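You operate a simulated robot arm through the tools that you are given. There is no shell and no other tool.

Carry out the task below with a simulated robot arm. There is one attempt and no reset: what you move stays moved.

## Task
Refill the masala box's low bowl with three spoons of dal from its canister, then lay the inner lid in.
Fine: spoon back; close the canister; leave the other bowls and the outer lid; spill nothing. Set down upright: masala spoon.

Only the result counts: the job must be done as asked and must still hold three seconds after the hand-in. Knocking over, shifting, dropping, spilling or breaking anything else fails it. A push-on lid holds only when it is set on centred and level and pressed home; a screw cap is set on level and turned clockwise until tight.

## Robot
A 6-joint arm with a two-finger parallel gripper, fixed in place. Base frame: the origin is at the foot of the arm, x ahead of it, y to its left, z up; the work surface is at about z = 0. Units: mm, degrees, N and s.
With the tool pointing down near the work surface it reaches from about 140 to 580 mm from the base axis. Its first joint turns from -66.0 to 66.0 degrees. Payload 2.1 kg.
The tool frame sits at the grasp point between the pads (the TCP): z along the fingers, y along the line on which they close. The tips reach 30 mm beyond it. Largest opening 94 mm; finger width 28, thickness 10; the body of the gripper, 50 by 96 mm, starts 55 mm behind the TCP.
Orientation is that of the tool frame in the base frame, as a unit quaternion [x, y, z, w]. With the fingers straight down and closing along the base's y, the tool's x points along the base's -x, its y along +y and its z along -z.

## Interface
- The arm moves only by the tool send_rows. Its argument "moves" is a list of rows, each a list of 7 numbers: the shift along the tool's x, y, z in mm, then the turn, a rotation vector about the tool's x, y, z in degrees, then the finger opening in mm, from 0 to 94. In form: [[tx, ty, tz, rx, ry, rz, jaw], ...]. A call has 1 to 20 rows; each row shifts and turns the commanded pose from where the row before left it, along the tool's axes as they then stand. Each row takes 0.2 s and may step no farther than 50 mm and 8.6 degrees from the row before; otherwise, or with a gripper value out of range, the whole call is refused. A pose out of reach is approached as far as the arm can. The call stops where the force on the tool passes 50 N (or 10 N more than at its start, if that is more) or the arm is blocked; 0.2 s more then pass. The fingers move at their own pace (about 72 mm/s each) and stop on an object; they squeeze with about 32 N. The grip force told is the motor's: it shows also when the fingers shut on nothing. Time passes only in rows, and 0.2 s behind the last, so rows that do not move let the fingers close. The reply holds the time, the measured pose of the TCP, the force on the tool along the base axes, the opening and the grip force, in the units named above and with some noise, with the torque about the TCP (base axes, N m) and any sound that the robot's microphone picked up.
- Cameras (640 x 400 px; columns grow to the right, rows downward): "scene" is fixed at [-7.2, -372.6, 463.4]; the picture's right is [0.99, -0.15, 0.00], its down [-0.11, -0.75, -0.65] and it looks along [0.09, 0.64, -0.76] (base axes); focal length 214 px, centre (320, 200). "wrist" rides on the gripper at [76, 14, -103] in the tool frame; the picture's right is [-0.18, 0.98, 0.00], its down [-0.75, -0.14, -0.64] and it looks along [-0.63, -0.12, 0.77] (tool axes); focal length 243 px, centre (320, 200).
- camera(camera): a new picture of that camera. It takes no simulated time.
- pixel_to_xyz(camera, pixels): for up to 12 pixels [column, row] of the newest picture of that camera ("zoom" is the newest enlarged one), the place [x, y, z] in the base frame of the surface seen there, good to about 3 mm, but the place of the scene camera against the robot may be out by one fixed shift of up to 25 mm in any direction. It takes no simulated time.
- enlarge(camera, box): a new picture of the part [left, top, right, bottom] of that camera's present view, enlarged. It takes no simulated time.
- sign_off(): hands the job in; it is judged then, once.

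Leave the gripper open and the arm clear of the work at the hand-in unless told otherwise.

The tools are called as name(argument=value, ...) on one line, values as JSON. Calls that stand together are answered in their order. send_rows: Moves the arm, as the interface text tells. Its arguments: {"type":"object","properties":{"moves":{"type":"array","items":{"type":"array","items":{"type":"number"}}}},"required":["moves"]} The other tools are called the same way: camera (camera) takes a picture; pixel_to_xyz (camera, pixels) gives the place of the surface under pixels of a picture; enlarge (camera, box) takes an enlarged picture of a part of a camera's view; sign_off () hands the job in.

At the start:

```text
t: 0.0
position: [232.1, 290.4, 361.3]
tcp_rot: [0.0, 1.0, 0.001, 0.001]
wrist_force: [-0.6, 0.9, 0.2]
torque: [0.0, 0.03, 0.01]
width: 93.9
finger_force: 0.1
```

scene: 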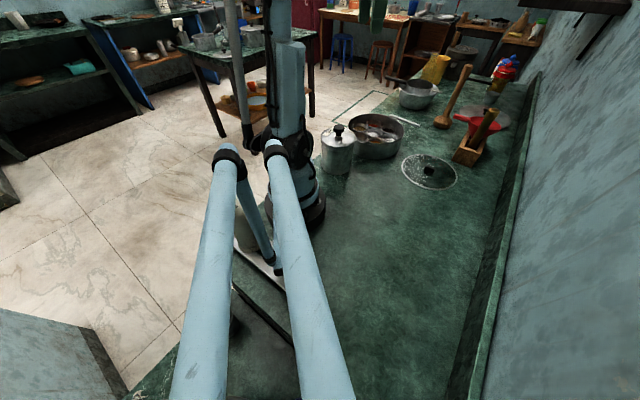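
wrist: 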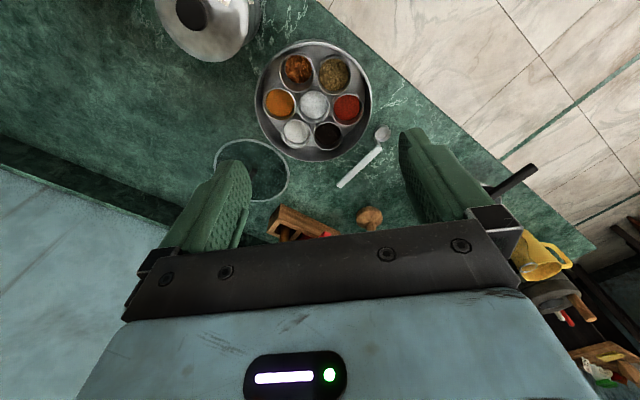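

I see the masala box with seven bowls in the wrist view around (313,100), a canister at (208,20), a spoon at (365,160) and a lid-like disc at (252,170). I'll enlarge both views for detail.

enlarge(camera="wrist", box=[240, 20, 420, 210])

enlarge(camera="scene", box=[300, 50, 540, 200])

enlarge(camera="wrist", box=[120, 0, 320, 125])

```text
2.11 times, centred on (330, 115) of wrist
```

zoom: 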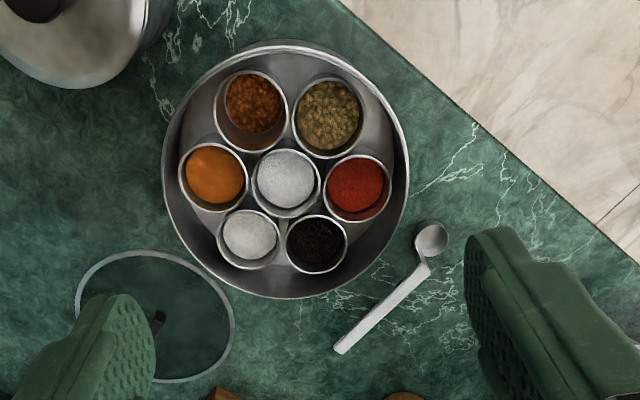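

```text
2.67 times, centred on (420, 125) of scene
```

zoom: 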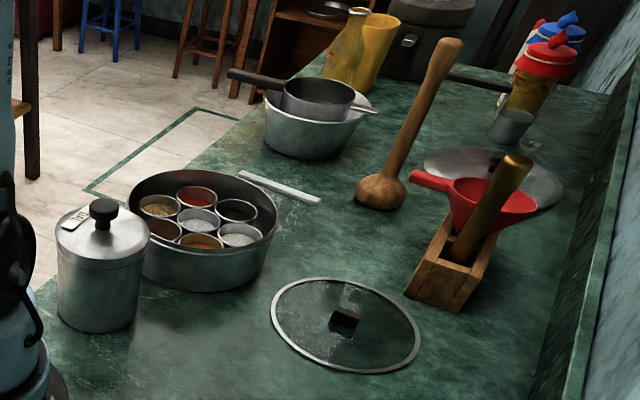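

```text
3.20 times, centred on (220, 62) of wrist
```

zoom: 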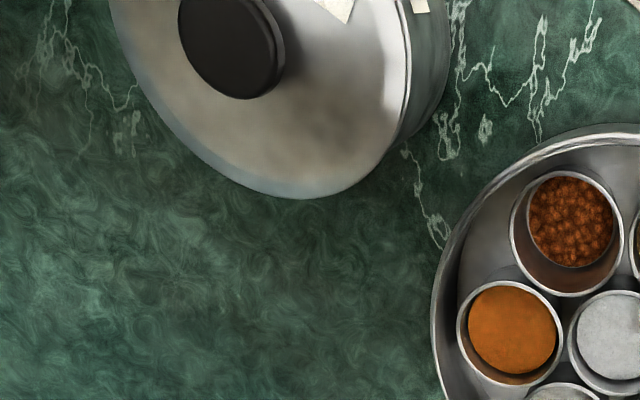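

The zoom shows a low brown-red bowl (zoom upper left), glass lid with dark knob on the counter, canister with black-knob lid and a label. I'll measure positions from the wrist picture.

camera(camera="wrist")

pixel_to_xyz(camera="wrist", pixels=[[190, 12], [215, 62], [298, 68], [280, 102], [334, 73], [314, 105], [347, 108], [296, 132], [327, 135], [383, 133], [340, 185], [361, 160]])

pixel_to_xyz(camera="wrist", pixels=[[257, 103], [371, 100], [313, 40], [316, 160], [260, 140], [214, 165], [288, 180], [252, 172], [245, 165], [270, 202], [305, 70], [290, 90]])

camera(camera="scene")

pixel_to_xyz(camera="scene", pixels=[[338, 127], [338, 140], [338, 170], [321, 140], [354, 143], [428, 168], [405, 165], [457, 175], [378, 138], [406, 118], [420, 125], [480, 117]])

```text
taken
```

wrist: 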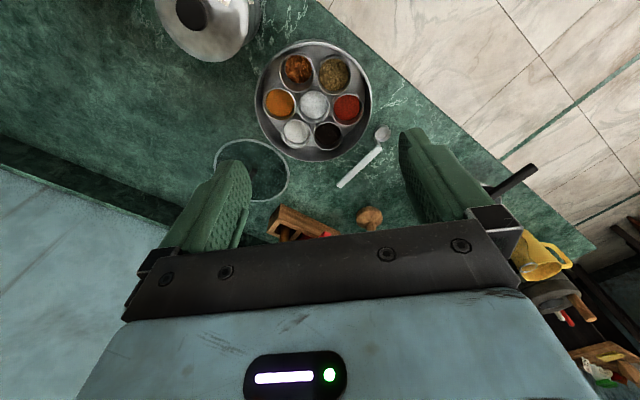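

```text
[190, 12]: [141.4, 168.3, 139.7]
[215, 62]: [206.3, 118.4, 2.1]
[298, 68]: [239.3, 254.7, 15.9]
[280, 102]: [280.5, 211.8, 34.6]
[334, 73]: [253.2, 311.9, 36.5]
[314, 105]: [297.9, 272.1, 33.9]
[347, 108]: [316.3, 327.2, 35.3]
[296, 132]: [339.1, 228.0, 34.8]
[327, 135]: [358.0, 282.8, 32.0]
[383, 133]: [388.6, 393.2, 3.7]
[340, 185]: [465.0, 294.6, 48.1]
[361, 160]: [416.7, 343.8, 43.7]
```

```text
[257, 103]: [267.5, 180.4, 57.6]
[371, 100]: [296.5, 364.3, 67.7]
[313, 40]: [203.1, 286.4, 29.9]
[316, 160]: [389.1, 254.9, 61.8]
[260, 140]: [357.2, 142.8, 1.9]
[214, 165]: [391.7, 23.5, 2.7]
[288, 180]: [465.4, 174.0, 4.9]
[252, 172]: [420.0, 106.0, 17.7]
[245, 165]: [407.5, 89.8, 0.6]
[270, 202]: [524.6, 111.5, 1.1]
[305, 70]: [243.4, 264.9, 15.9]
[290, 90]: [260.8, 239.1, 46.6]
```

```text
taken
```

scene: 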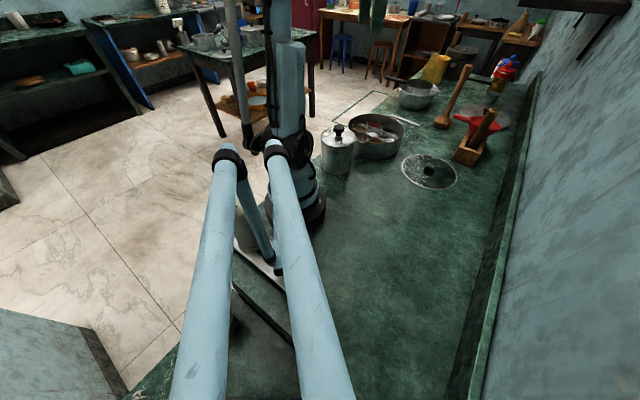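

```text
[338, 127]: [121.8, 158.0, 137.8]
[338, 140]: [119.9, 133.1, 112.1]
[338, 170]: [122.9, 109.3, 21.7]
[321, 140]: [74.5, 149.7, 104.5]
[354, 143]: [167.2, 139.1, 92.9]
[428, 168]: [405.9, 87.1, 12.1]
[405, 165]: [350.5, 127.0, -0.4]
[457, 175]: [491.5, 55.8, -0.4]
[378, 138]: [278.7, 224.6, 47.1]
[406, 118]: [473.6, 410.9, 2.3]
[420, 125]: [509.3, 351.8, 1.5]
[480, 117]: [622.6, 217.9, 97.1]
```

Box centre ≈ (297,272), bowl rims z≈46, box rim z≈65, glass lid near (415,105), canister near (140,165) with knob top z≈140. The spoon handle seems raised at z≈45, so I'll move closer for a better look at the spoon and box.

send_rows(moves=[[-10, 10, 35, 0, 0, 0, 94], [-10, 10, 35, 0, 0, 0, 94], [-10, 10, 35, 0, 0, 0, 94], [-10, 10, 35, 0, 0, 0, 94], [0, 0, 0, 0, 0, 0, 94]])

camera(camera="wrist")

camera(camera="scene")

```text
t: 1.2
position: [271.5, 331.4, 221.5]
tcp_rot: [0.001, 1.0, 0.002, 0.0]
wrist_force: [0.1, 0.0, 0.4]
torque: [0.0, -0.02, 0.03]
width: 93.9
finger_force: 0.0
```

```text
taken
```

wrist: 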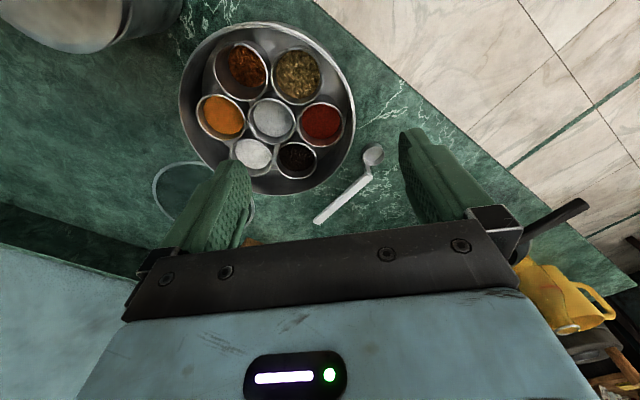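

```text
taken
```

scene: 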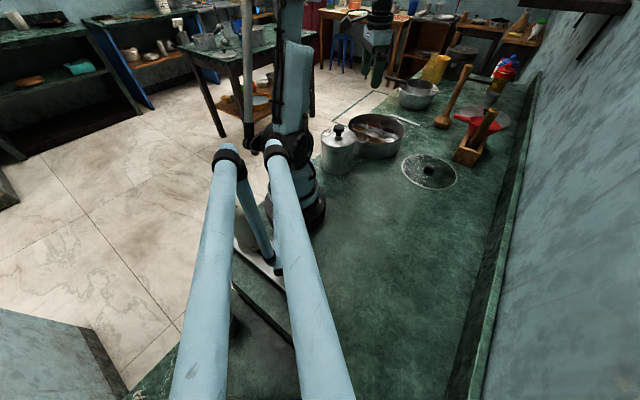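

Closer now; spoon at (350,185). Enlarge it and the bowls.

enlarge(camera="wrist", box=[300, 135, 400, 235])

pixel_to_xyz(camera="wrist", pixels=[[373, 155], [372, 148], [374, 163], [368, 168], [363, 180], [350, 190], [340, 201], [330, 210], [318, 221], [365, 173], [384, 155], [363, 153]])

enlarge(camera="wrist", box=[170, 10, 370, 200])

pixel_to_xyz(camera="wrist", pixels=[[244, 68], [240, 42], [216, 68], [240, 101], [267, 72], [297, 76], [221, 116], [270, 120], [320, 123], [252, 154], [297, 160], [190, 60]])

```text
4.00 times, centred on (350, 185) of wrist
```

zoom: 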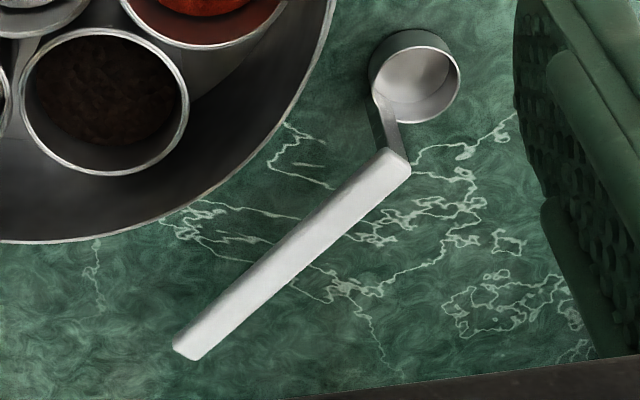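

```text
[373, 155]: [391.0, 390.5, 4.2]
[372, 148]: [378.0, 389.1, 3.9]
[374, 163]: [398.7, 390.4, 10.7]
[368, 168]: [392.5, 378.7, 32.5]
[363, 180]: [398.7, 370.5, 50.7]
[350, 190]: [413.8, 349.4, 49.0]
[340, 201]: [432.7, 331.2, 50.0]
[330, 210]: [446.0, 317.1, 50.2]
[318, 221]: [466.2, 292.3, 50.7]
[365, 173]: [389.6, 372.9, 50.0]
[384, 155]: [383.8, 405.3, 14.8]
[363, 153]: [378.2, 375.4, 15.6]
```

```text
2.11 times, centred on (270, 105) of wrist
```

zoom: 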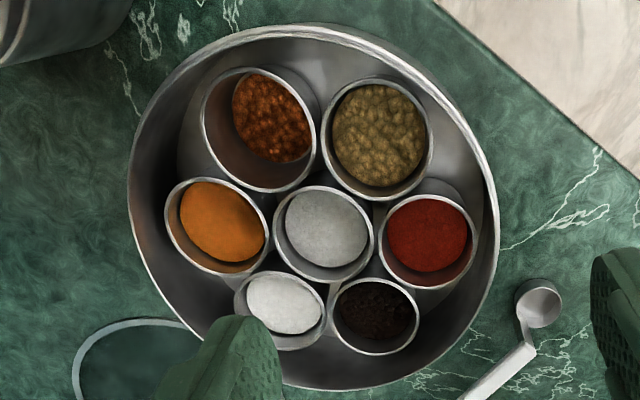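

```text
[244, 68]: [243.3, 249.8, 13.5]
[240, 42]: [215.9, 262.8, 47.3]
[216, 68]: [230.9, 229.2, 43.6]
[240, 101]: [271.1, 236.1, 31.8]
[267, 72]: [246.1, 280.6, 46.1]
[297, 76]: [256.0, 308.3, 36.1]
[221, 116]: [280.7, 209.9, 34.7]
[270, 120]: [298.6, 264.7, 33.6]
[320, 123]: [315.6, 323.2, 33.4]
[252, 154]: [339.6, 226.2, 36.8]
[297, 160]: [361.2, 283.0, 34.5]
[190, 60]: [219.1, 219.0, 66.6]
```

The spoon is a small cup (centre ≈ (388,390), rim z≈15) standing with a horizontal handle at z≈50 running to ≈(466,292). The low bowl is at ≈(243,252). Next I'll hover above the canister to see its lid, since the wrist camera looks right at the TCP.

send_rows(moves=[[0, 0, -35, 0, 0, 0, 94], [26, -32.6, 0, 0, 0, 0, 94], [26, -32.6, 0, 0, 0, 0, 94], [26, -32.6, 0, 0, 0, 0, 94], [26, -32.6, 0, 0, 0, 0, 94], [26, -32.6, 0, 0, 0, 0, 94], [0, 0, 0, 0, 0, 0, 94]])

camera(camera="wrist")

enlarge(camera="scene", box=[300, 60, 440, 200])

```text
t: 2.8
position: [141.2, 168.8, 256.3]
tcp_rot: [0.0, 1.0, 0.001, 0.001]
wrist_force: [-0.7, -0.3, 0.4]
torque: [0.01, 0.01, 0.01]
width: 94.2
finger_force: 0.1
```

```text
taken
```

wrist: 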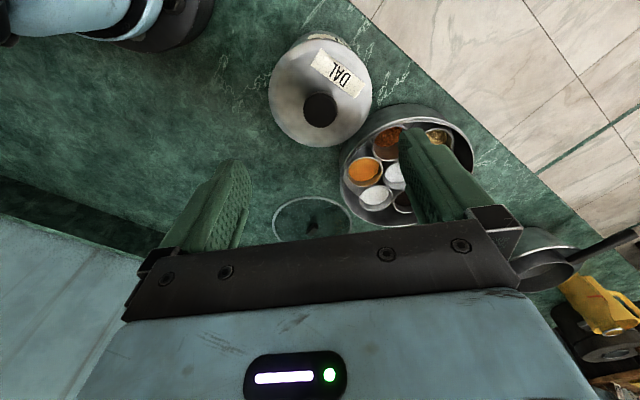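

```text
2.86 times, centred on (370, 130) of scene
```

zoom: 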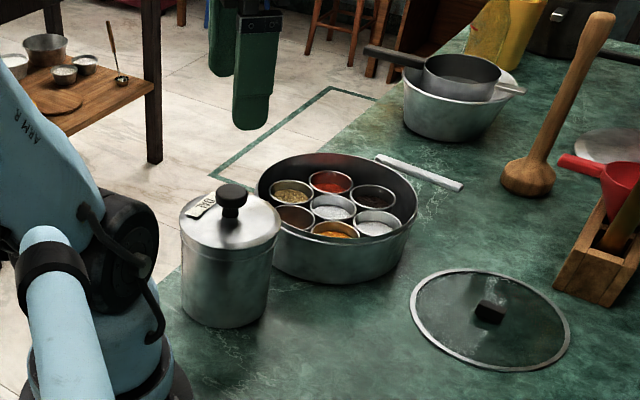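

The canister reads "DAL", knob at (319,111). Measuring the lid and knob.

enlarge(camera="wrist", box=[255, 25, 395, 155])

pixel_to_xyz(camera="wrist", pixels=[[319, 111], [304, 111], [335, 111], [319, 97], [319, 124], [280, 92], [368, 92], [315, 144], [290, 60], [345, 55], [316, 35], [319, 134]])

```text
3.08 times, centred on (325, 90) of wrist
```

zoom: 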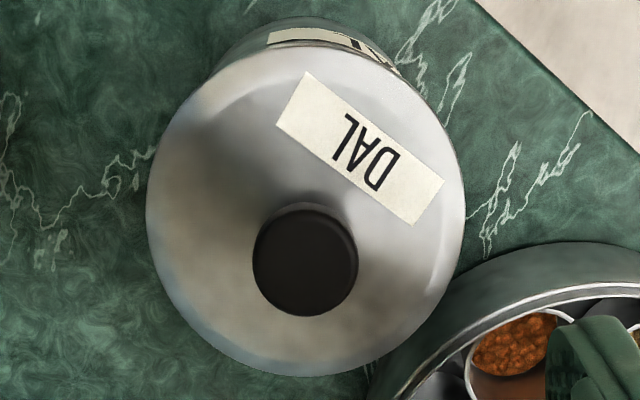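

```text
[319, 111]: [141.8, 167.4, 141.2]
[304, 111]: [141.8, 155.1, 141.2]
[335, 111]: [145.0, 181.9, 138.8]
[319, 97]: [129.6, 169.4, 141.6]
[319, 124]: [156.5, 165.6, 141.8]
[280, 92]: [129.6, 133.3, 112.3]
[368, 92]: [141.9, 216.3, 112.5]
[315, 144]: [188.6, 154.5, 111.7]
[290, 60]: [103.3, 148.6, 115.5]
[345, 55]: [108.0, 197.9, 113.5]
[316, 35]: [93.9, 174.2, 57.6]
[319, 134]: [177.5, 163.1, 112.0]
```

Knob is ~28 mm across at (143,168), top z≈141; lid top z≈113. I'll descend around it (tips to z≈120) and close on it.

send_rows(moves=[[-1.5, -0.5, 40, 0, 0, 0, 94], [0, 0, 40, 0, 0, 0, 94], [0, 0, 16, 0, 0, 0, 94], [0, 0, 9, 0, 0, 0, 94], [0, 0, 0, 0, 0, 0, 60], [0, 0, 0, 0, 0, 0, 20], [0, 0, 0, 0, 0, 0, 10], [0, 0, 0, 0, 0, 0, 10], [0, 0, 0, 0, 0, 0, 10]])

```text
t: 4.8
position: [142.4, 168.0, 151.8]
tcp_rot: [0.0, 1.0, 0.001, 0.001]
wrist_force: [0.0, 0.9, 0.5]
torque: [0.02, 0.01, 0.01]
width: 30.0
finger_force: 32.1
heard: snap
```

Gripped at 30 mm with 32 N and a "snap" was heard. Let me look before lifting.

camera(camera="wrist")

enlarge(camera="scene", box=[300, 60, 440, 200])

```text
taken
```

wrist: 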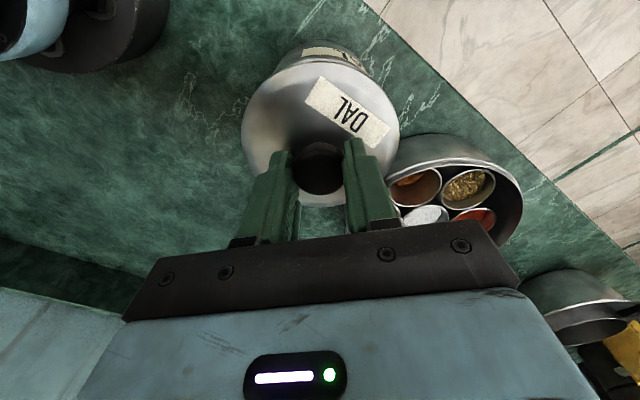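

```text
2.86 times, centred on (370, 130) of scene
```

zoom: 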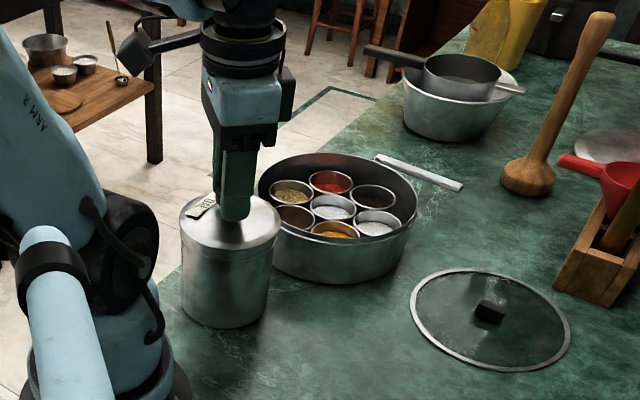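

The lid is still level and the knob is well held. I lift straight up slowly.

send_rows(moves=[[0, 0, -3, 0, 0, 0, 10], [0, 0, -5, 0, 0, 0, 10], [0, 0, -10, 0, 0, 0, 10], [0, 0, -10, 0, 0, 0, 10], [0, 0, 0, 0, 0, 0, 10]])

enlarge(camera="scene", box=[300, 60, 440, 200])

```text
t: 6.0
position: [141.6, 166.5, 179.7]
tcp_rot: [0.0, 1.0, 0.001, 0.001]
wrist_force: [0.3, 0.1, 0.5]
torque: [-0.01, 0.0, 0.0]
width: 30.2
finger_force: 32.0
```

```text
2.86 times, centred on (370, 130) of scene
```

zoom: 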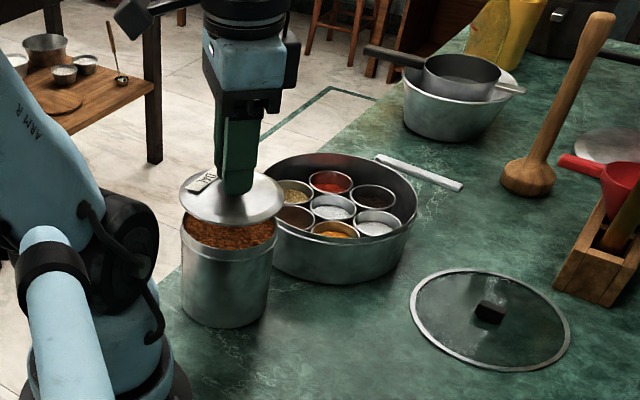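

The lid is off cleanly and dal fills the canister close to the rim. I'll raise and carry the lid to a clear spot near (250,-100).

send_rows(moves=[[0, 0, -30, 0, 0, 0, 10], [0, 0, -20, 0, 0, 0, 10], [-15.5, -38, 0, 0, 0, 0, 10], [-15.5, -38, 0, 0, 0, 0, 10], [-15.5, -38, 0, 0, 0, 0, 10], [-15.5, -38, 0, 0, 0, 0, 10], [-15.5, -38, 0, 0, 0, 0, 10], [-15.5, -38, 0, 0, 0, 0, 10], [-15.5, -38, 0, 0, 0, 0, 10], [0, 0, 0, 0, 0, 0, 10]])

camera(camera="scene")

camera(camera="wrist")

```text
t: 8.2
position: [251.4, -98.5, 230.2]
tcp_rot: [0.0, 1.0, 0.002, 0.001]
wrist_force: [0.4, 0.1, 0.4]
torque: [-0.01, 0.02, 0.02]
width: 30.1
finger_force: 31.6
```

```text
taken
```

scene: 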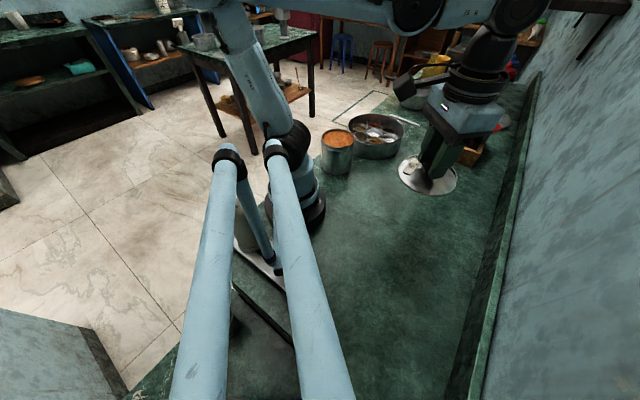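

```text
taken
```

wrist: 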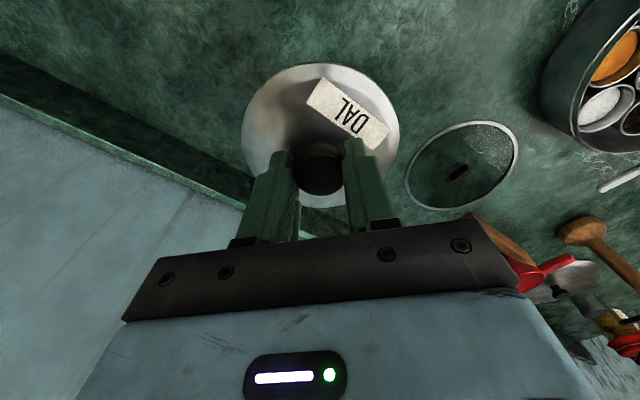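

Carried to (251,-98). I'll check the clear counter around there and where the splash edge is.

pixel_to_xyz(camera="wrist", pixels=[[200, 100], [230, 170], [380, 60], [410, 190], [515, 150], [430, 130], [460, 172], [100, 110], [320, 215]])

pixel_to_xyz(camera="scene", pixels=[[400, 210], [440, 220], [480, 230], [330, 139], [352, 143], [338, 131], [338, 148], [338, 138]])

enlarge(camera="scene", box=[310, 100, 420, 190])

```text
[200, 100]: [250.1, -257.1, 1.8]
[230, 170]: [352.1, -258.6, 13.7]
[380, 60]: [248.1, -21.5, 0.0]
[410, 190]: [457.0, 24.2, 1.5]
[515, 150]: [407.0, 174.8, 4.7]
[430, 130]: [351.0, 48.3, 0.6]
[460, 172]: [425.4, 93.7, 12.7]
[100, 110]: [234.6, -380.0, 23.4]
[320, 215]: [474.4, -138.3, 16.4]
```

```text
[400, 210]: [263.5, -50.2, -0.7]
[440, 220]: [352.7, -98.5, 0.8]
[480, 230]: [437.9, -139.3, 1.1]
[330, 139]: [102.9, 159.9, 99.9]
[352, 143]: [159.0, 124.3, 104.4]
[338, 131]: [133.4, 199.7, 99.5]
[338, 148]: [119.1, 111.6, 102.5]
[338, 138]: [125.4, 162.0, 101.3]
```

```text
4.44 times, centred on (365, 145) of scene
```

zoom: 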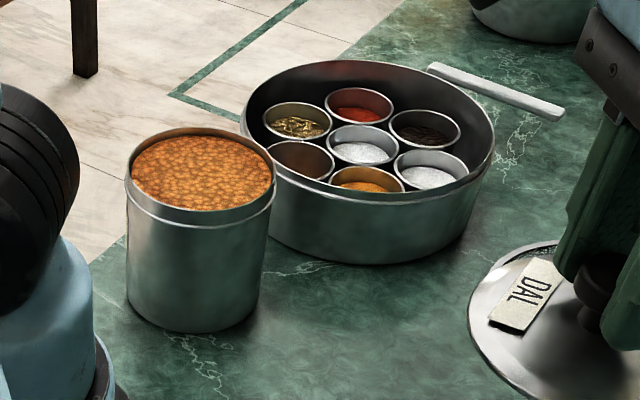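

The area around (250,-98) is clear bare counter. Lower the lid there, then feel for contact in small steps.

send_rows(moves=[[0, 0, 42, 0, 0, 0, 10], [0, 0, 42, 0, 0, 0, 10], [0, 0, 42, 0, 0, 0, 10], [0, 0, 30, 0, 0, 0, 10], [0, 0, 5, 0, 0, 0, 10], [0, 0, 3, 0, 0, 0, 10], [0, 0, 0, 0, 0, 0, 10]])

enlarge(camera="scene", box=[350, 150, 470, 230])

```text
t: 9.8
position: [251.5, -98.6, 66.6]
tcp_rot: [0.0, 1.0, 0.001, 0.001]
wrist_force: [-0.2, -0.1, -0.2]
torque: [0.0, -0.01, -0.02]
width: 29.8
finger_force: 31.7
```

```text
5.00 times, centred on (410, 190) of scene
```

zoom: 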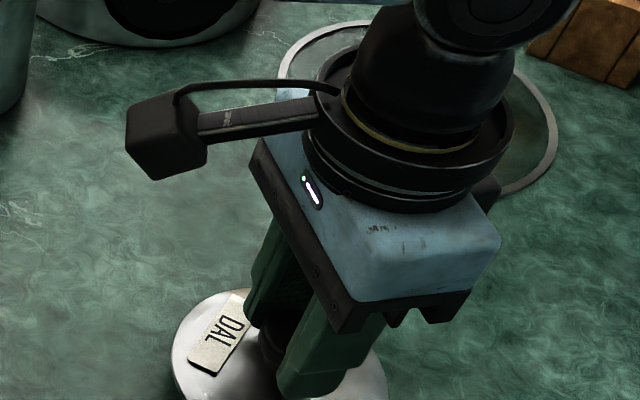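

No contact yet at z 66.6. Continue in 2 mm steps.

send_rows(moves=[[0, 0, 2, 0, 0, 0, 10], [0, 0, 2, 0, 0, 0, 10], [0, 0, 2, 0, 0, 0, 10], [0, 0, 2, 0, 0, 0, 10], [0, 0, 0, 0, 0, 0, 10]])

```text
t: 11.0
position: [251.9, -98.1, 58.5]
tcp_rot: [0.0, 1.0, 0.001, 0.001]
wrist_force: [0.0, 1.4, -0.5]
torque: [-0.02, 0.01, 0.01]
width: 30.0
finger_force: 31.7
```

send_rows(moves=[[0, 0, 1.5, 0, 0, 0, 10], [0, 0, 1.5, 0, 0, 0, 10], [0, 0, 0, 0, 0, 0, 10]])

```text
t: 11.8
position: [251.3, -99.3, 55.4]
tcp_rot: [-0.001, 1.0, 0.001, 0.001]
wrist_force: [1.1, 0.1, -0.6]
torque: [0.01, 0.03, 0.04]
width: 29.9
finger_force: 32.3
```

Still free at z 55.4 (I announced small steps; continuing 1.5 mm at a time).

send_rows(moves=[[0, 0, 1.5, 0, 0, 0, 10], [0, 0, 1.5, 0, 0, 0, 10], [0, 0, 0, 0, 0, 0, 10]])

camera(camera="wrist")

```text
t: 12.6
position: [251.7, -98.1, 51.7]
tcp_rot: [0.0, 1.0, 0.001, 0.001]
wrist_force: [0.0, 0.6, -0.2]
torque: [0.03, 0.0, 0.01]
width: 29.8
finger_force: 31.9
```

```text
taken
```

wrist: 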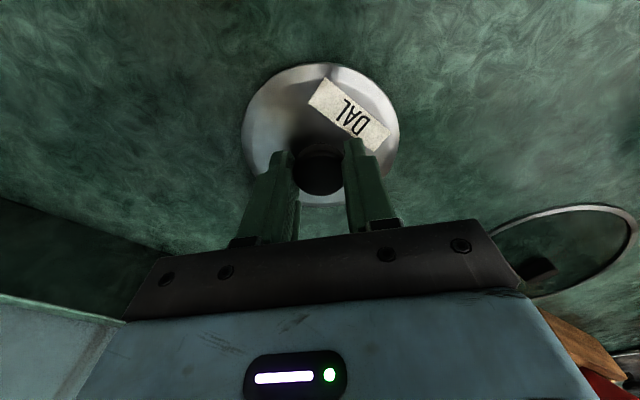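

send_rows(moves=[[0, 0, 1, 0, 0, 0, 10], [0, 0, 1, 0, 0, 0, 10], [0, 0, 1, 0, 0, 0, 10], [0, 0, 0, 0, 0, 0, 10]])

pixel_to_xyz(camera="wrist", pixels=[[260, 110], [380, 95], [285, 90], [400, 170], [240, 60], [420, 60], [220, 130]])

```text
t: 13.6
position: [251.8, -97.9, 48.8]
tcp_rot: [0.0, 1.0, 0.001, 0.001]
wrist_force: [0.4, 0.6, -0.7]
torque: [-0.01, -0.01, 0.0]
width: 29.7
finger_force: 31.9
```

```text
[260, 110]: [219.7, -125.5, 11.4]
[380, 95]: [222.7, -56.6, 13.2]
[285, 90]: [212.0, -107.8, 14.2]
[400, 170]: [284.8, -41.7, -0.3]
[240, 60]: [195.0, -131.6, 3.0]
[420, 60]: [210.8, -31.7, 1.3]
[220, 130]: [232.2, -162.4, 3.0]
```

Lid top is only ~10 mm above the counter now. Keep feeling down.

send_rows(moves=[[0, 0, 1, 0, 0, 0, 10], [0, 0, 1, 0, 0, 0, 10], [0, 0, 0, 0, 0, 0, 10]])

```text
t: 14.4
position: [251.4, -97.2, 47.0]
tcp_rot: [0.0, 1.0, 0.002, 0.001]
wrist_force: [0.1, -0.4, -0.8]
torque: [0.02, 0.01, 0.01]
width: 29.7
finger_force: 32.1
```

send_rows(moves=[[0, 0, 1, 0, 0, 0, 10], [0, 0, 1, 0, 0, 0, 10], [0, 0, 0, 0, 0, 0, 10]])

enlarge(camera="wrist", box=[230, 50, 410, 220])

```text
t: 15.2
position: [252.2, -96.4, 45.2]
tcp_rot: [0.0, 1.0, 0.001, 0.001]
wrist_force: [-2.0, 0.9, 35.5]
torque: [0.01, 0.05, 0.2]
width: 29.6
finger_force: 31.6
```

```text
2.35 times, centred on (320, 135) of wrist
```

zoom: 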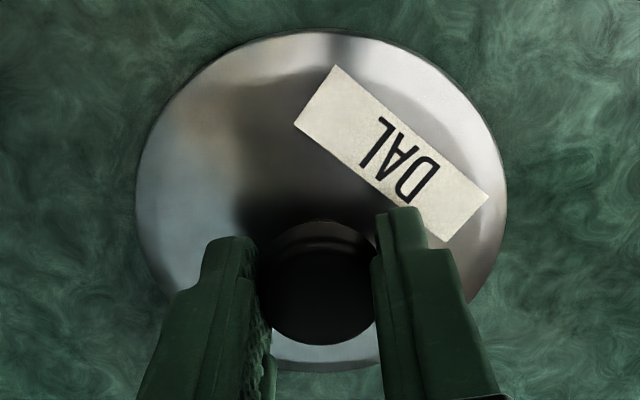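

Contact: 35 N at z≈45. Back off slightly, open and rise.

send_rows(moves=[[0, 0, -0.8, 0, 0, 0, 10], [0, 0, 0, 0, 0, 0, 40], [0, 0, 0, 0, 0, 0, 70], [0, 0, 0, 0, 0, 0, 80], [0, 0, -15, 0, 0, 0, 80], [0, 0, -40, 0, 0, 0, 80], [0, 0, -40, 0, 0, 0, 80], [0, 0, -40, 0, 0, 0, 80], [0, 0, 0, 0, 0, 0, 80]])

camera(camera="wrist")

pixel_to_xyz(camera="wrist", pixels=[[320, 100], [320, 110], [305, 110], [335, 110], [320, 120], [320, 125]])

```text
t: 17.2
position: [251.0, -97.9, 180.1]
tcp_rot: [-0.001, 1.0, 0.002, 0.001]
wrist_force: [0.0, -0.6, 0.2]
torque: [0.0, 0.02, -0.02]
width: 79.9
finger_force: 0.1
```

```text
taken
```

wrist: 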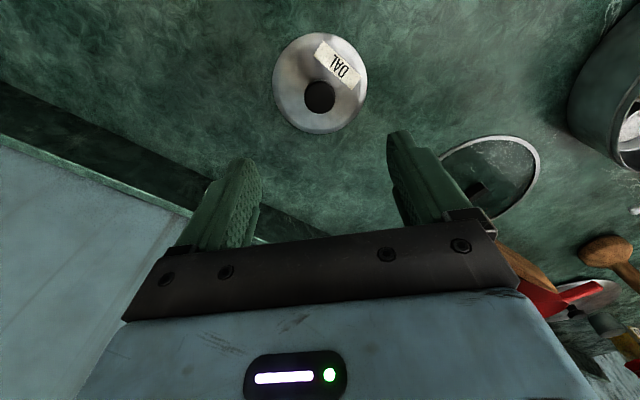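

```text
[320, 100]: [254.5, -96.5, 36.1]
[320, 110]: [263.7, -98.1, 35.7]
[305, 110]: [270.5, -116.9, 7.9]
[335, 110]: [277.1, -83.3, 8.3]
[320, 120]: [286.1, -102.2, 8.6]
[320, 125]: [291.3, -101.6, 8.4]
```

Lid stands flat on the counter at (252,-97). Now I go up and over toward the spoon handle, then rotate about 48° to align with it.

send_rows(moves=[[0, 0, -40, 0, 0, 0, 60], [0, 0, -20, 0, 0, 0, 60], [-18, 40.8, 0, 0, 0, 0, 60], [-18, 40.8, 0, 0, 0, 0, 60], [-18, 40.8, 0, 0, 0, 0, 60], [-18, 40.8, 0, 0, 0, 0, 60], [-18, 40.8, 0, 0, 0, 0, 60], [-18, 40.8, 0, 0, 0, 0, 60], [-18, 40.8, 0, 0, 0, 0, 60], [-18, 40.8, 0, 0, 0, 0, 60], [-18, 40.8, 0, 0, 0, 0, 60], [-18, 40.8, 0, 0, 0, 0, 60], [0, 0, 0, 0, 0, 8, 60], [0, 0, 0, 0, 0, 8, 60], [0, 0, 0, 0, 0, 8, 60], [0, 0, 0, 0, 0, 8, 60], [0, 0, 0, 0, 0, 8, 60], [0, 0, 0, 0, 0, 8, 60], [0, 0, 0, 0, 0, 0, 60]])

camera(camera="wrist")

enlarge(camera="scene", box=[340, 40, 540, 200])

```text
t: 21.2
position: [431.5, 310.1, 241.7]
tcp_rot: [0.408, 0.913, 0.0, 0.0]
wrist_force: [0.6, 0.1, -0.3]
torque: [-0.01, -0.02, 0.01]
width: 59.9
finger_force: 0.0
```

```text
taken
```

wrist: 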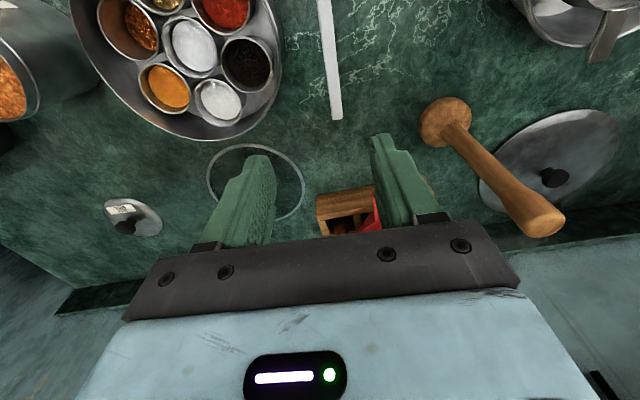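

```text
2.50 times, centred on (440, 120) of scene
```

zoom: 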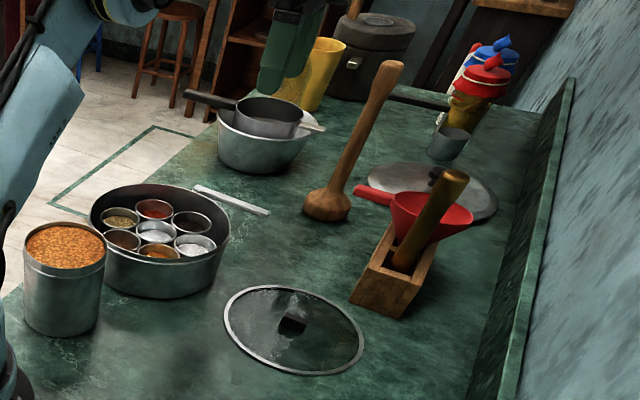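

Orientation rotated; the spoon handle ends at about (337,117) and is nearly aligned with the tool. Measure handle, masher, and masher-top for clearance.

pixel_to_xyz(camera="wrist", pixels=[[337, 112], [333, 80], [329, 50], [325, 20], [331, 113], [343, 113], [446, 120], [425, 115], [540, 215], [490, 160], [345, 200], [330, 215]])

enlarge(camera="wrist", box=[270, 0, 400, 130])

```text
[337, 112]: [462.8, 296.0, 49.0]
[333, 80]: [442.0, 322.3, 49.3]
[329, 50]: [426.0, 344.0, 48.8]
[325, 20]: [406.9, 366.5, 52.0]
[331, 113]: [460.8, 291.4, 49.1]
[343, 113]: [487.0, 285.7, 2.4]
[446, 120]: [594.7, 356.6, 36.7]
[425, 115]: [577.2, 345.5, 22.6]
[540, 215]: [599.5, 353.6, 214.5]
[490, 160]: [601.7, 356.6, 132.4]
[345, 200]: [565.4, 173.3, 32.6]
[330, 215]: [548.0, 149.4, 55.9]
```

```text
3.08 times, centred on (335, 65) of wrist
```

zoom: 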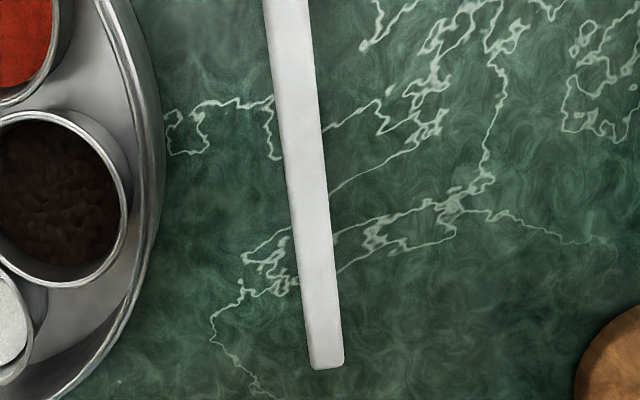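

The handle runs along (-0.62,0.78), so I turn 3.6° more, and centre over a grip point 22 mm from the handle's end at (451.3,310.2), then descend part way.

send_rows(moves=[[0, 0, 0, 0, 0, 3.6, 50], [-12.2, 15.6, 0, 0, 0, 0, 50], [0, 0, 40, 0, 0, 0, 50], [0, 0, 40, 0, 0, 0, 50], [0, 0, 40, 0, 0, 0, 50], [0, 0, 0, 0, 0, 0, 50]])

camera(camera="wrist")

enlarge(camera="wrist", box=[230, 0, 430, 250])

```text
t: 22.6
position: [445.8, 307.7, 119.1]
tcp_rot: [0.435, 0.9, 0.002, 0.001]
wrist_force: [-0.1, -0.4, -0.3]
torque: [-0.02, -0.01, -0.02]
width: 50.3
finger_force: 0.1
out of reach, approached as far as the arm can: row 2
```

```text
taken
```

wrist: 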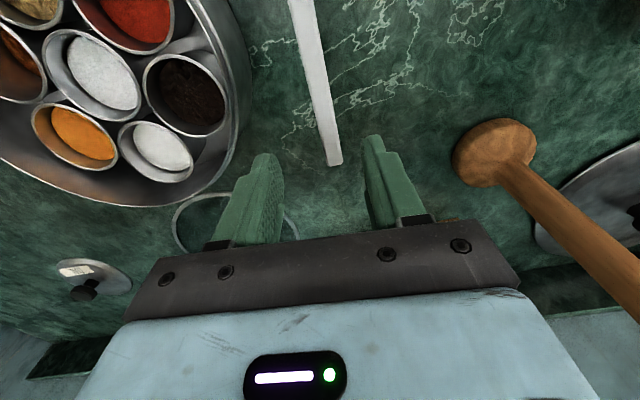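

```text
1.60 times, centred on (330, 125) of wrist
```

zoom: 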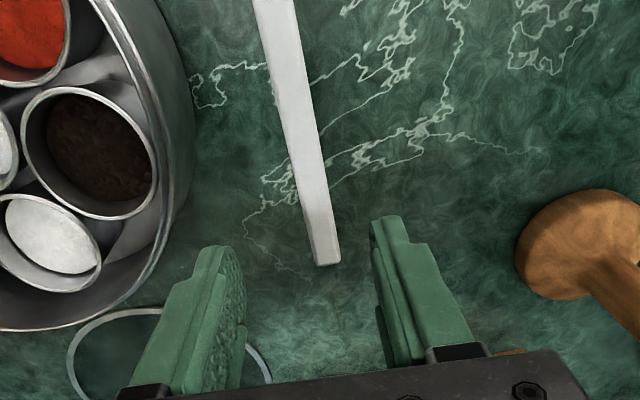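

That shift was at the edge of reach while high; now at (445.8,307.7,119). Measuring the handle again from here.

pixel_to_xyz(camera="wrist", pixels=[[333, 155], [326, 120], [318, 80], [310, 40], [303, 10], [334, 163]])

```text
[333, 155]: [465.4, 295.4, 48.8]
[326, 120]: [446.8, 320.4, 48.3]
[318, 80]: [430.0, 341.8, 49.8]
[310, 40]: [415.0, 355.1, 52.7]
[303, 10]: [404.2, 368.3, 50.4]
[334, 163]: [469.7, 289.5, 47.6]
```

Shift 6.5 mm sideways to centre on the handle line and descend toward grasp height.

send_rows(moves=[[-2.2, 6.5, 20, 0, 0, 0, 50], [0, 0, 10, 0, 0, 0, 50], [0, 0, 0, 0, 0, 0, 50]])

enlarge(camera="wrist", box=[230, 50, 430, 250])

```text
t: 23.4
position: [452.7, 310.1, 89.4]
tcp_rot: [0.435, 0.9, 0.001, 0.0]
wrist_force: [-0.6, 0.4, 0.3]
torque: [0.04, 0.0, 0.01]
width: 49.9
finger_force: 0.0
```

```text
2.00 times, centred on (330, 150) of wrist
```

zoom: 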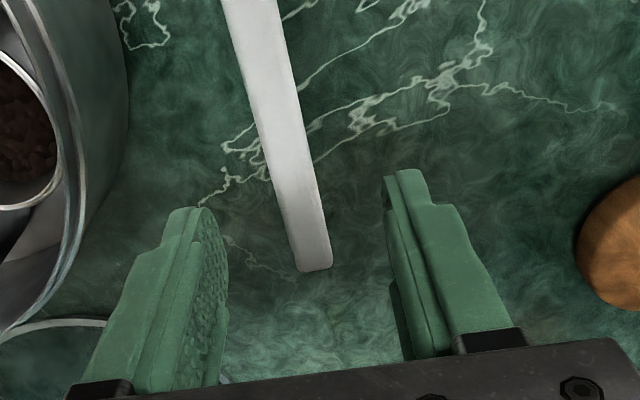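

Handle is between the fingers. Descend to z 68 and close gently.

send_rows(moves=[[0, 0, 15, 0, 0, 0, 50], [0, 0, 6.4, 0, 0, 0, 50], [0, 0, 0, 0, 0, 0, 50]])

camera(camera="wrist")

pixel_to_xyz(camera="wrist", pixels=[[330, 190], [325, 170], [318, 140], [310, 110], [300, 70], [290, 30]])

```text
t: 24.2
position: [454.6, 310.5, 67.7]
tcp_rot: [0.435, 0.9, 0.001, 0.001]
wrist_force: [0.5, -0.4, -0.2]
torque: [-0.02, -0.01, -0.02]
width: 49.8
finger_force: 0.0
```

```text
taken
```

wrist: 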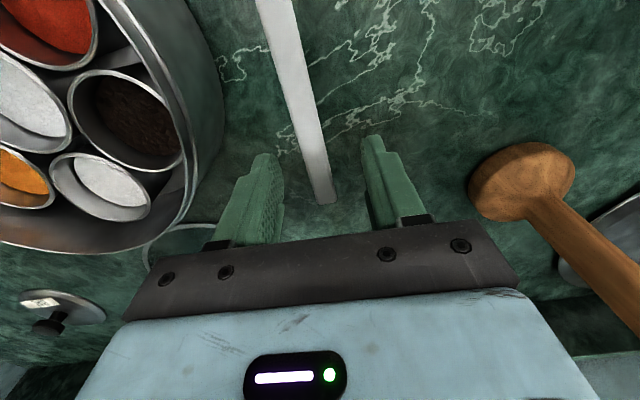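

```text
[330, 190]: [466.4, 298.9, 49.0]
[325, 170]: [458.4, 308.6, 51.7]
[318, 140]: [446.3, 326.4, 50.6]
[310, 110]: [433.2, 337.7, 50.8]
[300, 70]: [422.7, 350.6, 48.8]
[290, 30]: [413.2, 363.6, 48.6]
```

Nearly centred (about 1.5 mm off). Small shift and gradual close.

send_rows(moves=[[0, 1.2, 0, 0, 0, 0, 40], [0, 0, 0, 0, 0, 0, 30], [0, 0, 0, 0, 0, 0, 24], [0, 0, 0, 0, 0, 0, 20], [0, 0, 0, 0, 0, 0, 17], [0, 0, 0, 0, 0, 0, 14], [0, 0, 0, 0, 0, 0, 12], [0, 0, 0, 0, 0, 0, 10], [0, 0, 0, 0, 0, 0, 8], [0, 0, 0, 0, 0, 0, 6], [0, 0, 0, 0, 0, 0, 4], [0, 0, 0, 0, 0, 0, 4]])

camera(camera="wrist")

```text
t: 26.8
position: [455.5, 310.9, 68.3]
tcp_rot: [0.436, 0.9, 0.001, 0.001]
wrist_force: [-0.4, 0.8, -0.4]
torque: [0.03, 0.04, -0.02]
width: 12.9
finger_force: 32.0
```

```text
taken
```

wrist: 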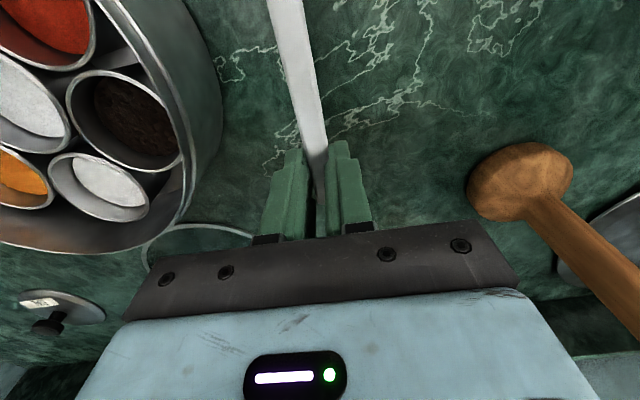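

Handle gripped (12.9 mm). Lift gently and look.

send_rows(moves=[[0, 0, -5, 0, 0, 0, 4], [0, 0, -15, 0, 0, 0, 4], [0, 0, -30, 0, 0, 0, 4], [0, 0, -30, 0, 0, 0, 4], [0, 0, 0, 0, 0, 0, 4]])

camera(camera="wrist")

enlarge(camera="scene", box=[340, 40, 480, 160])

```text
t: 28.0
position: [455.9, 310.2, 148.1]
tcp_rot: [0.436, 0.9, 0.002, 0.001]
wrist_force: [0.2, 0.0, 0.3]
torque: [-0.04, -0.04, -0.03]
width: 13.0
finger_force: 32.8
```

```text
taken
```

wrist: 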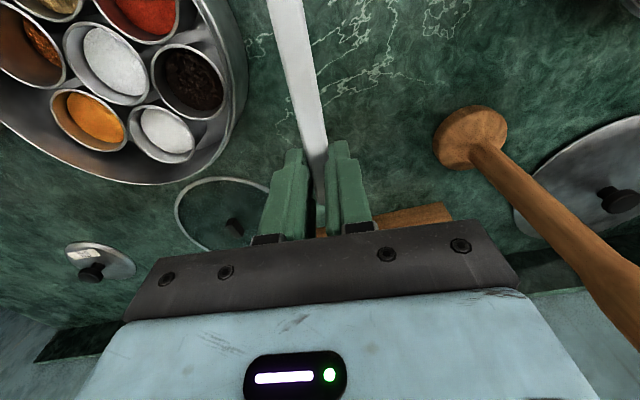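

```text
3.33 times, centred on (410, 100) of scene
```

zoom: 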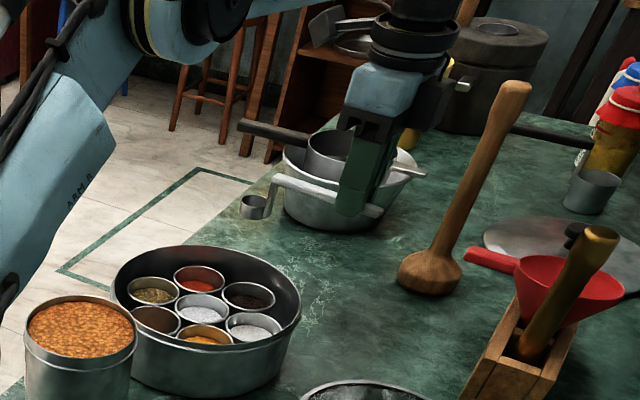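

The spoon is held firmly and level. I measure the cup from the scene zoom at (255,205) for its offset from the TCP.

pixel_to_xyz(camera="zoom", pixels=[[253, 200], [240, 199], [270, 206], [252, 213], [278, 184], [310, 193], [340, 201], [375, 210], [270, 185], [268, 196]])

enlarge(camera="scene", box=[385, 65, 435, 100])

```text
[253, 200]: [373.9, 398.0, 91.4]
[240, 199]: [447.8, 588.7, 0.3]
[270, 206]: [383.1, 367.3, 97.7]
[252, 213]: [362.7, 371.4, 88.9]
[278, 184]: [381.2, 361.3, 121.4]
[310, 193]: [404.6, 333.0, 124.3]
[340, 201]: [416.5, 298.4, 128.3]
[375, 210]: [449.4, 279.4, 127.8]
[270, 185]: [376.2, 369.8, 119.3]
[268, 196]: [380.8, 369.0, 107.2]
```

```text
11.43 times, centred on (410, 82) of scene
```

zoom: 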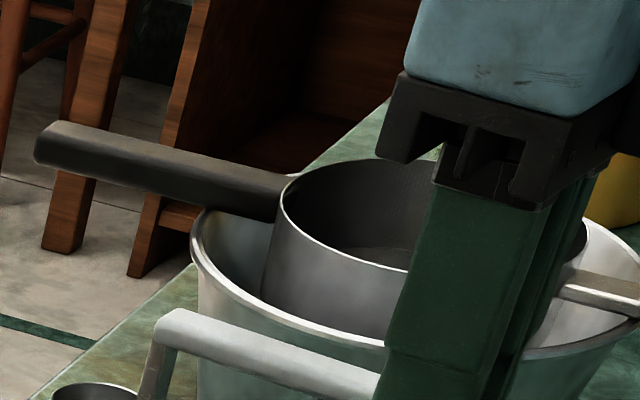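

Spoon cup sits ≈104 mm ahead of the TCP along tool x, its bottom 68 mm and rim ≈53 mm below. My pouring plan is to pitch about tool y with the far lip as pivot. Before loading it, I'll do a dry run: retract, raise, and yaw so the cup points toward −y.

send_rows(moves=[[28.1, -27.5, -20, 0, 0, 0, 4], [28.1, -27.5, -20, 0, 0, 0, 4], [28.1, -27.5, -20, 0, 0, 0, 4], [28.1, -27.5, -20, 0, 0, 0, 4], [0, 0, 0, 0, 0, -8.3, 4], [0, 0, 0, 0, 0, -8.3, 4], [0, 0, 0, 0, 0, -8.3, 4], [0, 0, 0, 0, 0, -8.3, 4], [0, 0, 0, 0, 0, -8.3, 4], [0, 0, 0, 0, 0, -8.3, 4], [0, 0, 0, 0, 0, -8.3, 4], [0, 0, 0, 0, 0, -8.3, 4], [0, 0, 0, 0, 0, -8.3, 4], [0, 0, 0, 0, 0, -8.3, 4], [0, 0, 0, 0, 0, -8.3, 4], [0, 0, 0, 0, 0, -8.3, 4], [0, 0, 0, 0, 0, 0, 4]])

camera(camera="wrist")

camera(camera="scene")

```text
t: 31.6
position: [299.9, 330.2, 227.4]
tcp_rot: [-0.408, 0.913, -0.001, 0.0]
wrist_force: [-1.3, -0.1, -0.5]
torque: [-0.01, -0.04, 0.02]
width: 12.9
finger_force: 32.2
```

```text
taken
```

wrist: 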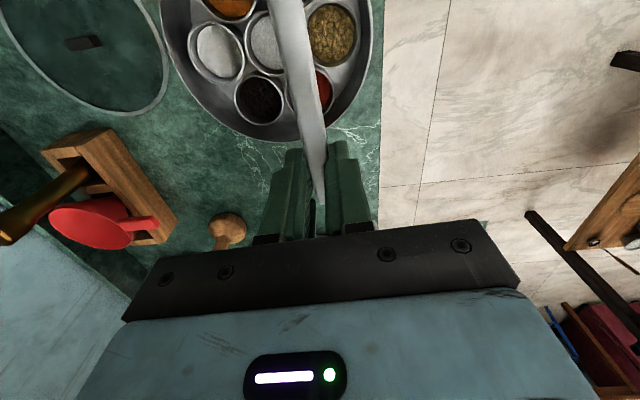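

```text
taken
```

scene: 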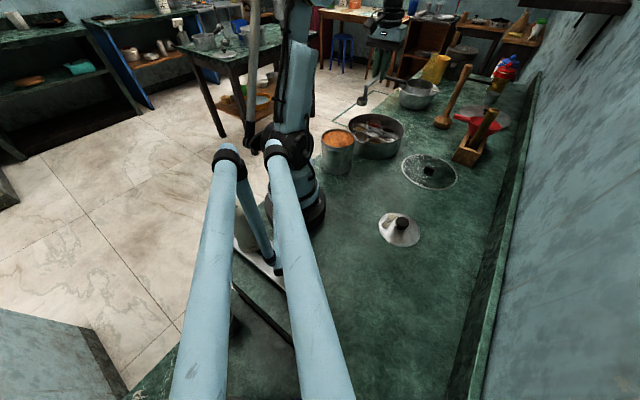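

Now at yaw ≈228°. For the dry run I shift to (243,371) and yaw on to 270°, staying high at z 227.

send_rows(moves=[[3.8, 34.9, 0, 0, 0, 0, 4], [3.8, 34.9, 0, 0, 0, 0, 4], [0, 0, 0, 0, 0, -8.4, 4], [0, 0, 0, 0, 0, -8.4, 4], [0, 0, 0, 0, 0, -8.4, 4], [0, 0, 0, 0, 0, -8.4, 4], [0, 0, 0, 0, 0, -8.4, 4], [0, 0, 0, 0, 0, 0, 4]])

```text
t: 33.4
position: [240.8, 371.8, 227.5]
tcp_rot: [0.707, -0.707, 0.0, -0.001]
wrist_force: [0.5, -0.4, -0.8]
torque: [0.03, 0.0, 0.02]
width: 12.8
finger_force: 32.1
```

Reachable. Now pitch in ten 8.5° steps about the (empty) cup's far lip to test the pose.

send_rows(moves=[[9.15, 0, -17.16, 0, -8.5, 0, 4], [9.15, 0, -17.16, 0, -8.5, 0, 4], [9.15, 0, -17.16, 0, -8.5, 0, 4], [9.15, 0, -17.16, 0, -8.5, 0, 4], [9.15, 0, -17.16, 0, -8.5, 0, 4], [9.15, 0, -17.16, 0, -8.5, 0, 4], [9.15, 0, -17.16, 0, -8.5, 0, 4], [9.15, 0, -17.16, 0, -8.5, 0, 4], [9.15, 0, -17.16, 0, -8.5, 0, 4], [9.15, 0, -17.16, 0, -8.5, 0, 4], [0, 0, 0, 0, 0, 0, 4]])

camera(camera="scene")

camera(camera="wrist")

```text
t: 35.8
position: [241.6, 209.1, 298.2]
tcp_rot: [0.521, -0.52, -0.478, -0.479]
wrist_force: [-0.2, 1.6, 0.0]
torque: [-0.01, 0.0, 0.06]
width: 12.8
finger_force: 32.4
```

```text
taken
```

scene: 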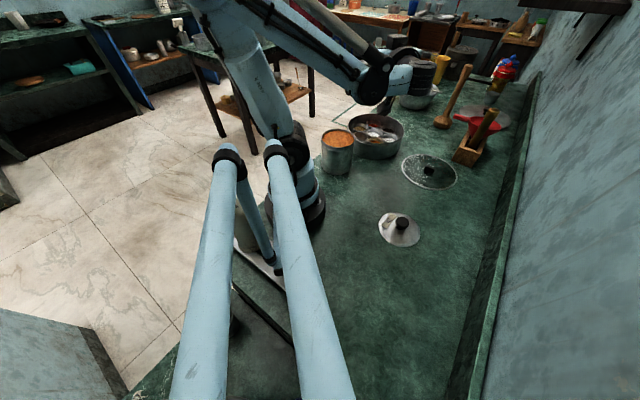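

```text
taken
```

wrist: 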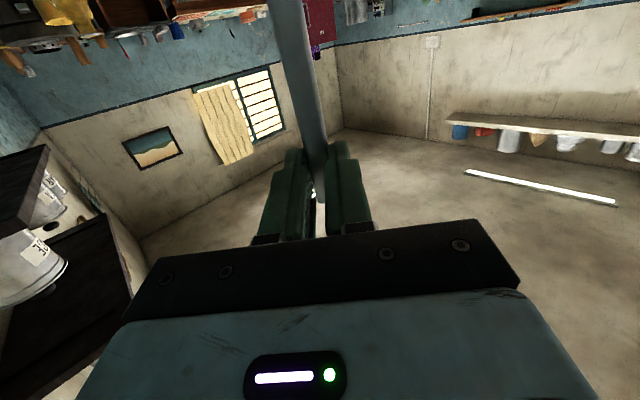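

The 85° tilt is reached well. Test four more steps (to ~119°) to make sure full pouring tilt is available.

send_rows(moves=[[9.15, 0, -17.16, 0, -8.5, 0, 4], [9.15, 0, -17.16, 0, -8.5, 0, 4], [9.15, 0, -17.16, 0, -8.5, 0, 4], [9.15, 0, -17.16, 0, -8.5, 0, 4], [0, 0, 0, 0, 0, 0, 4]])

enlarge(camera="scene", box=[220, 0, 480, 190])

```text
t: 37.0
position: [259.4, 144.0, 288.6]
tcp_rot: [-0.359, 0.358, 0.609, 0.61]
wrist_force: [-0.2, 0.4, 0.0]
torque: [-0.02, 0.03, 0.0]
width: 12.8
finger_force: 32.2
out of reach, approached as far as the arm can: row 4
```

```text
2.11 times, centred on (350, 95) of scene
```

zoom: 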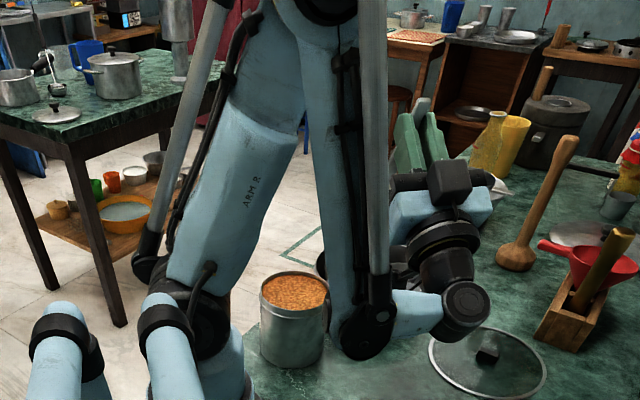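

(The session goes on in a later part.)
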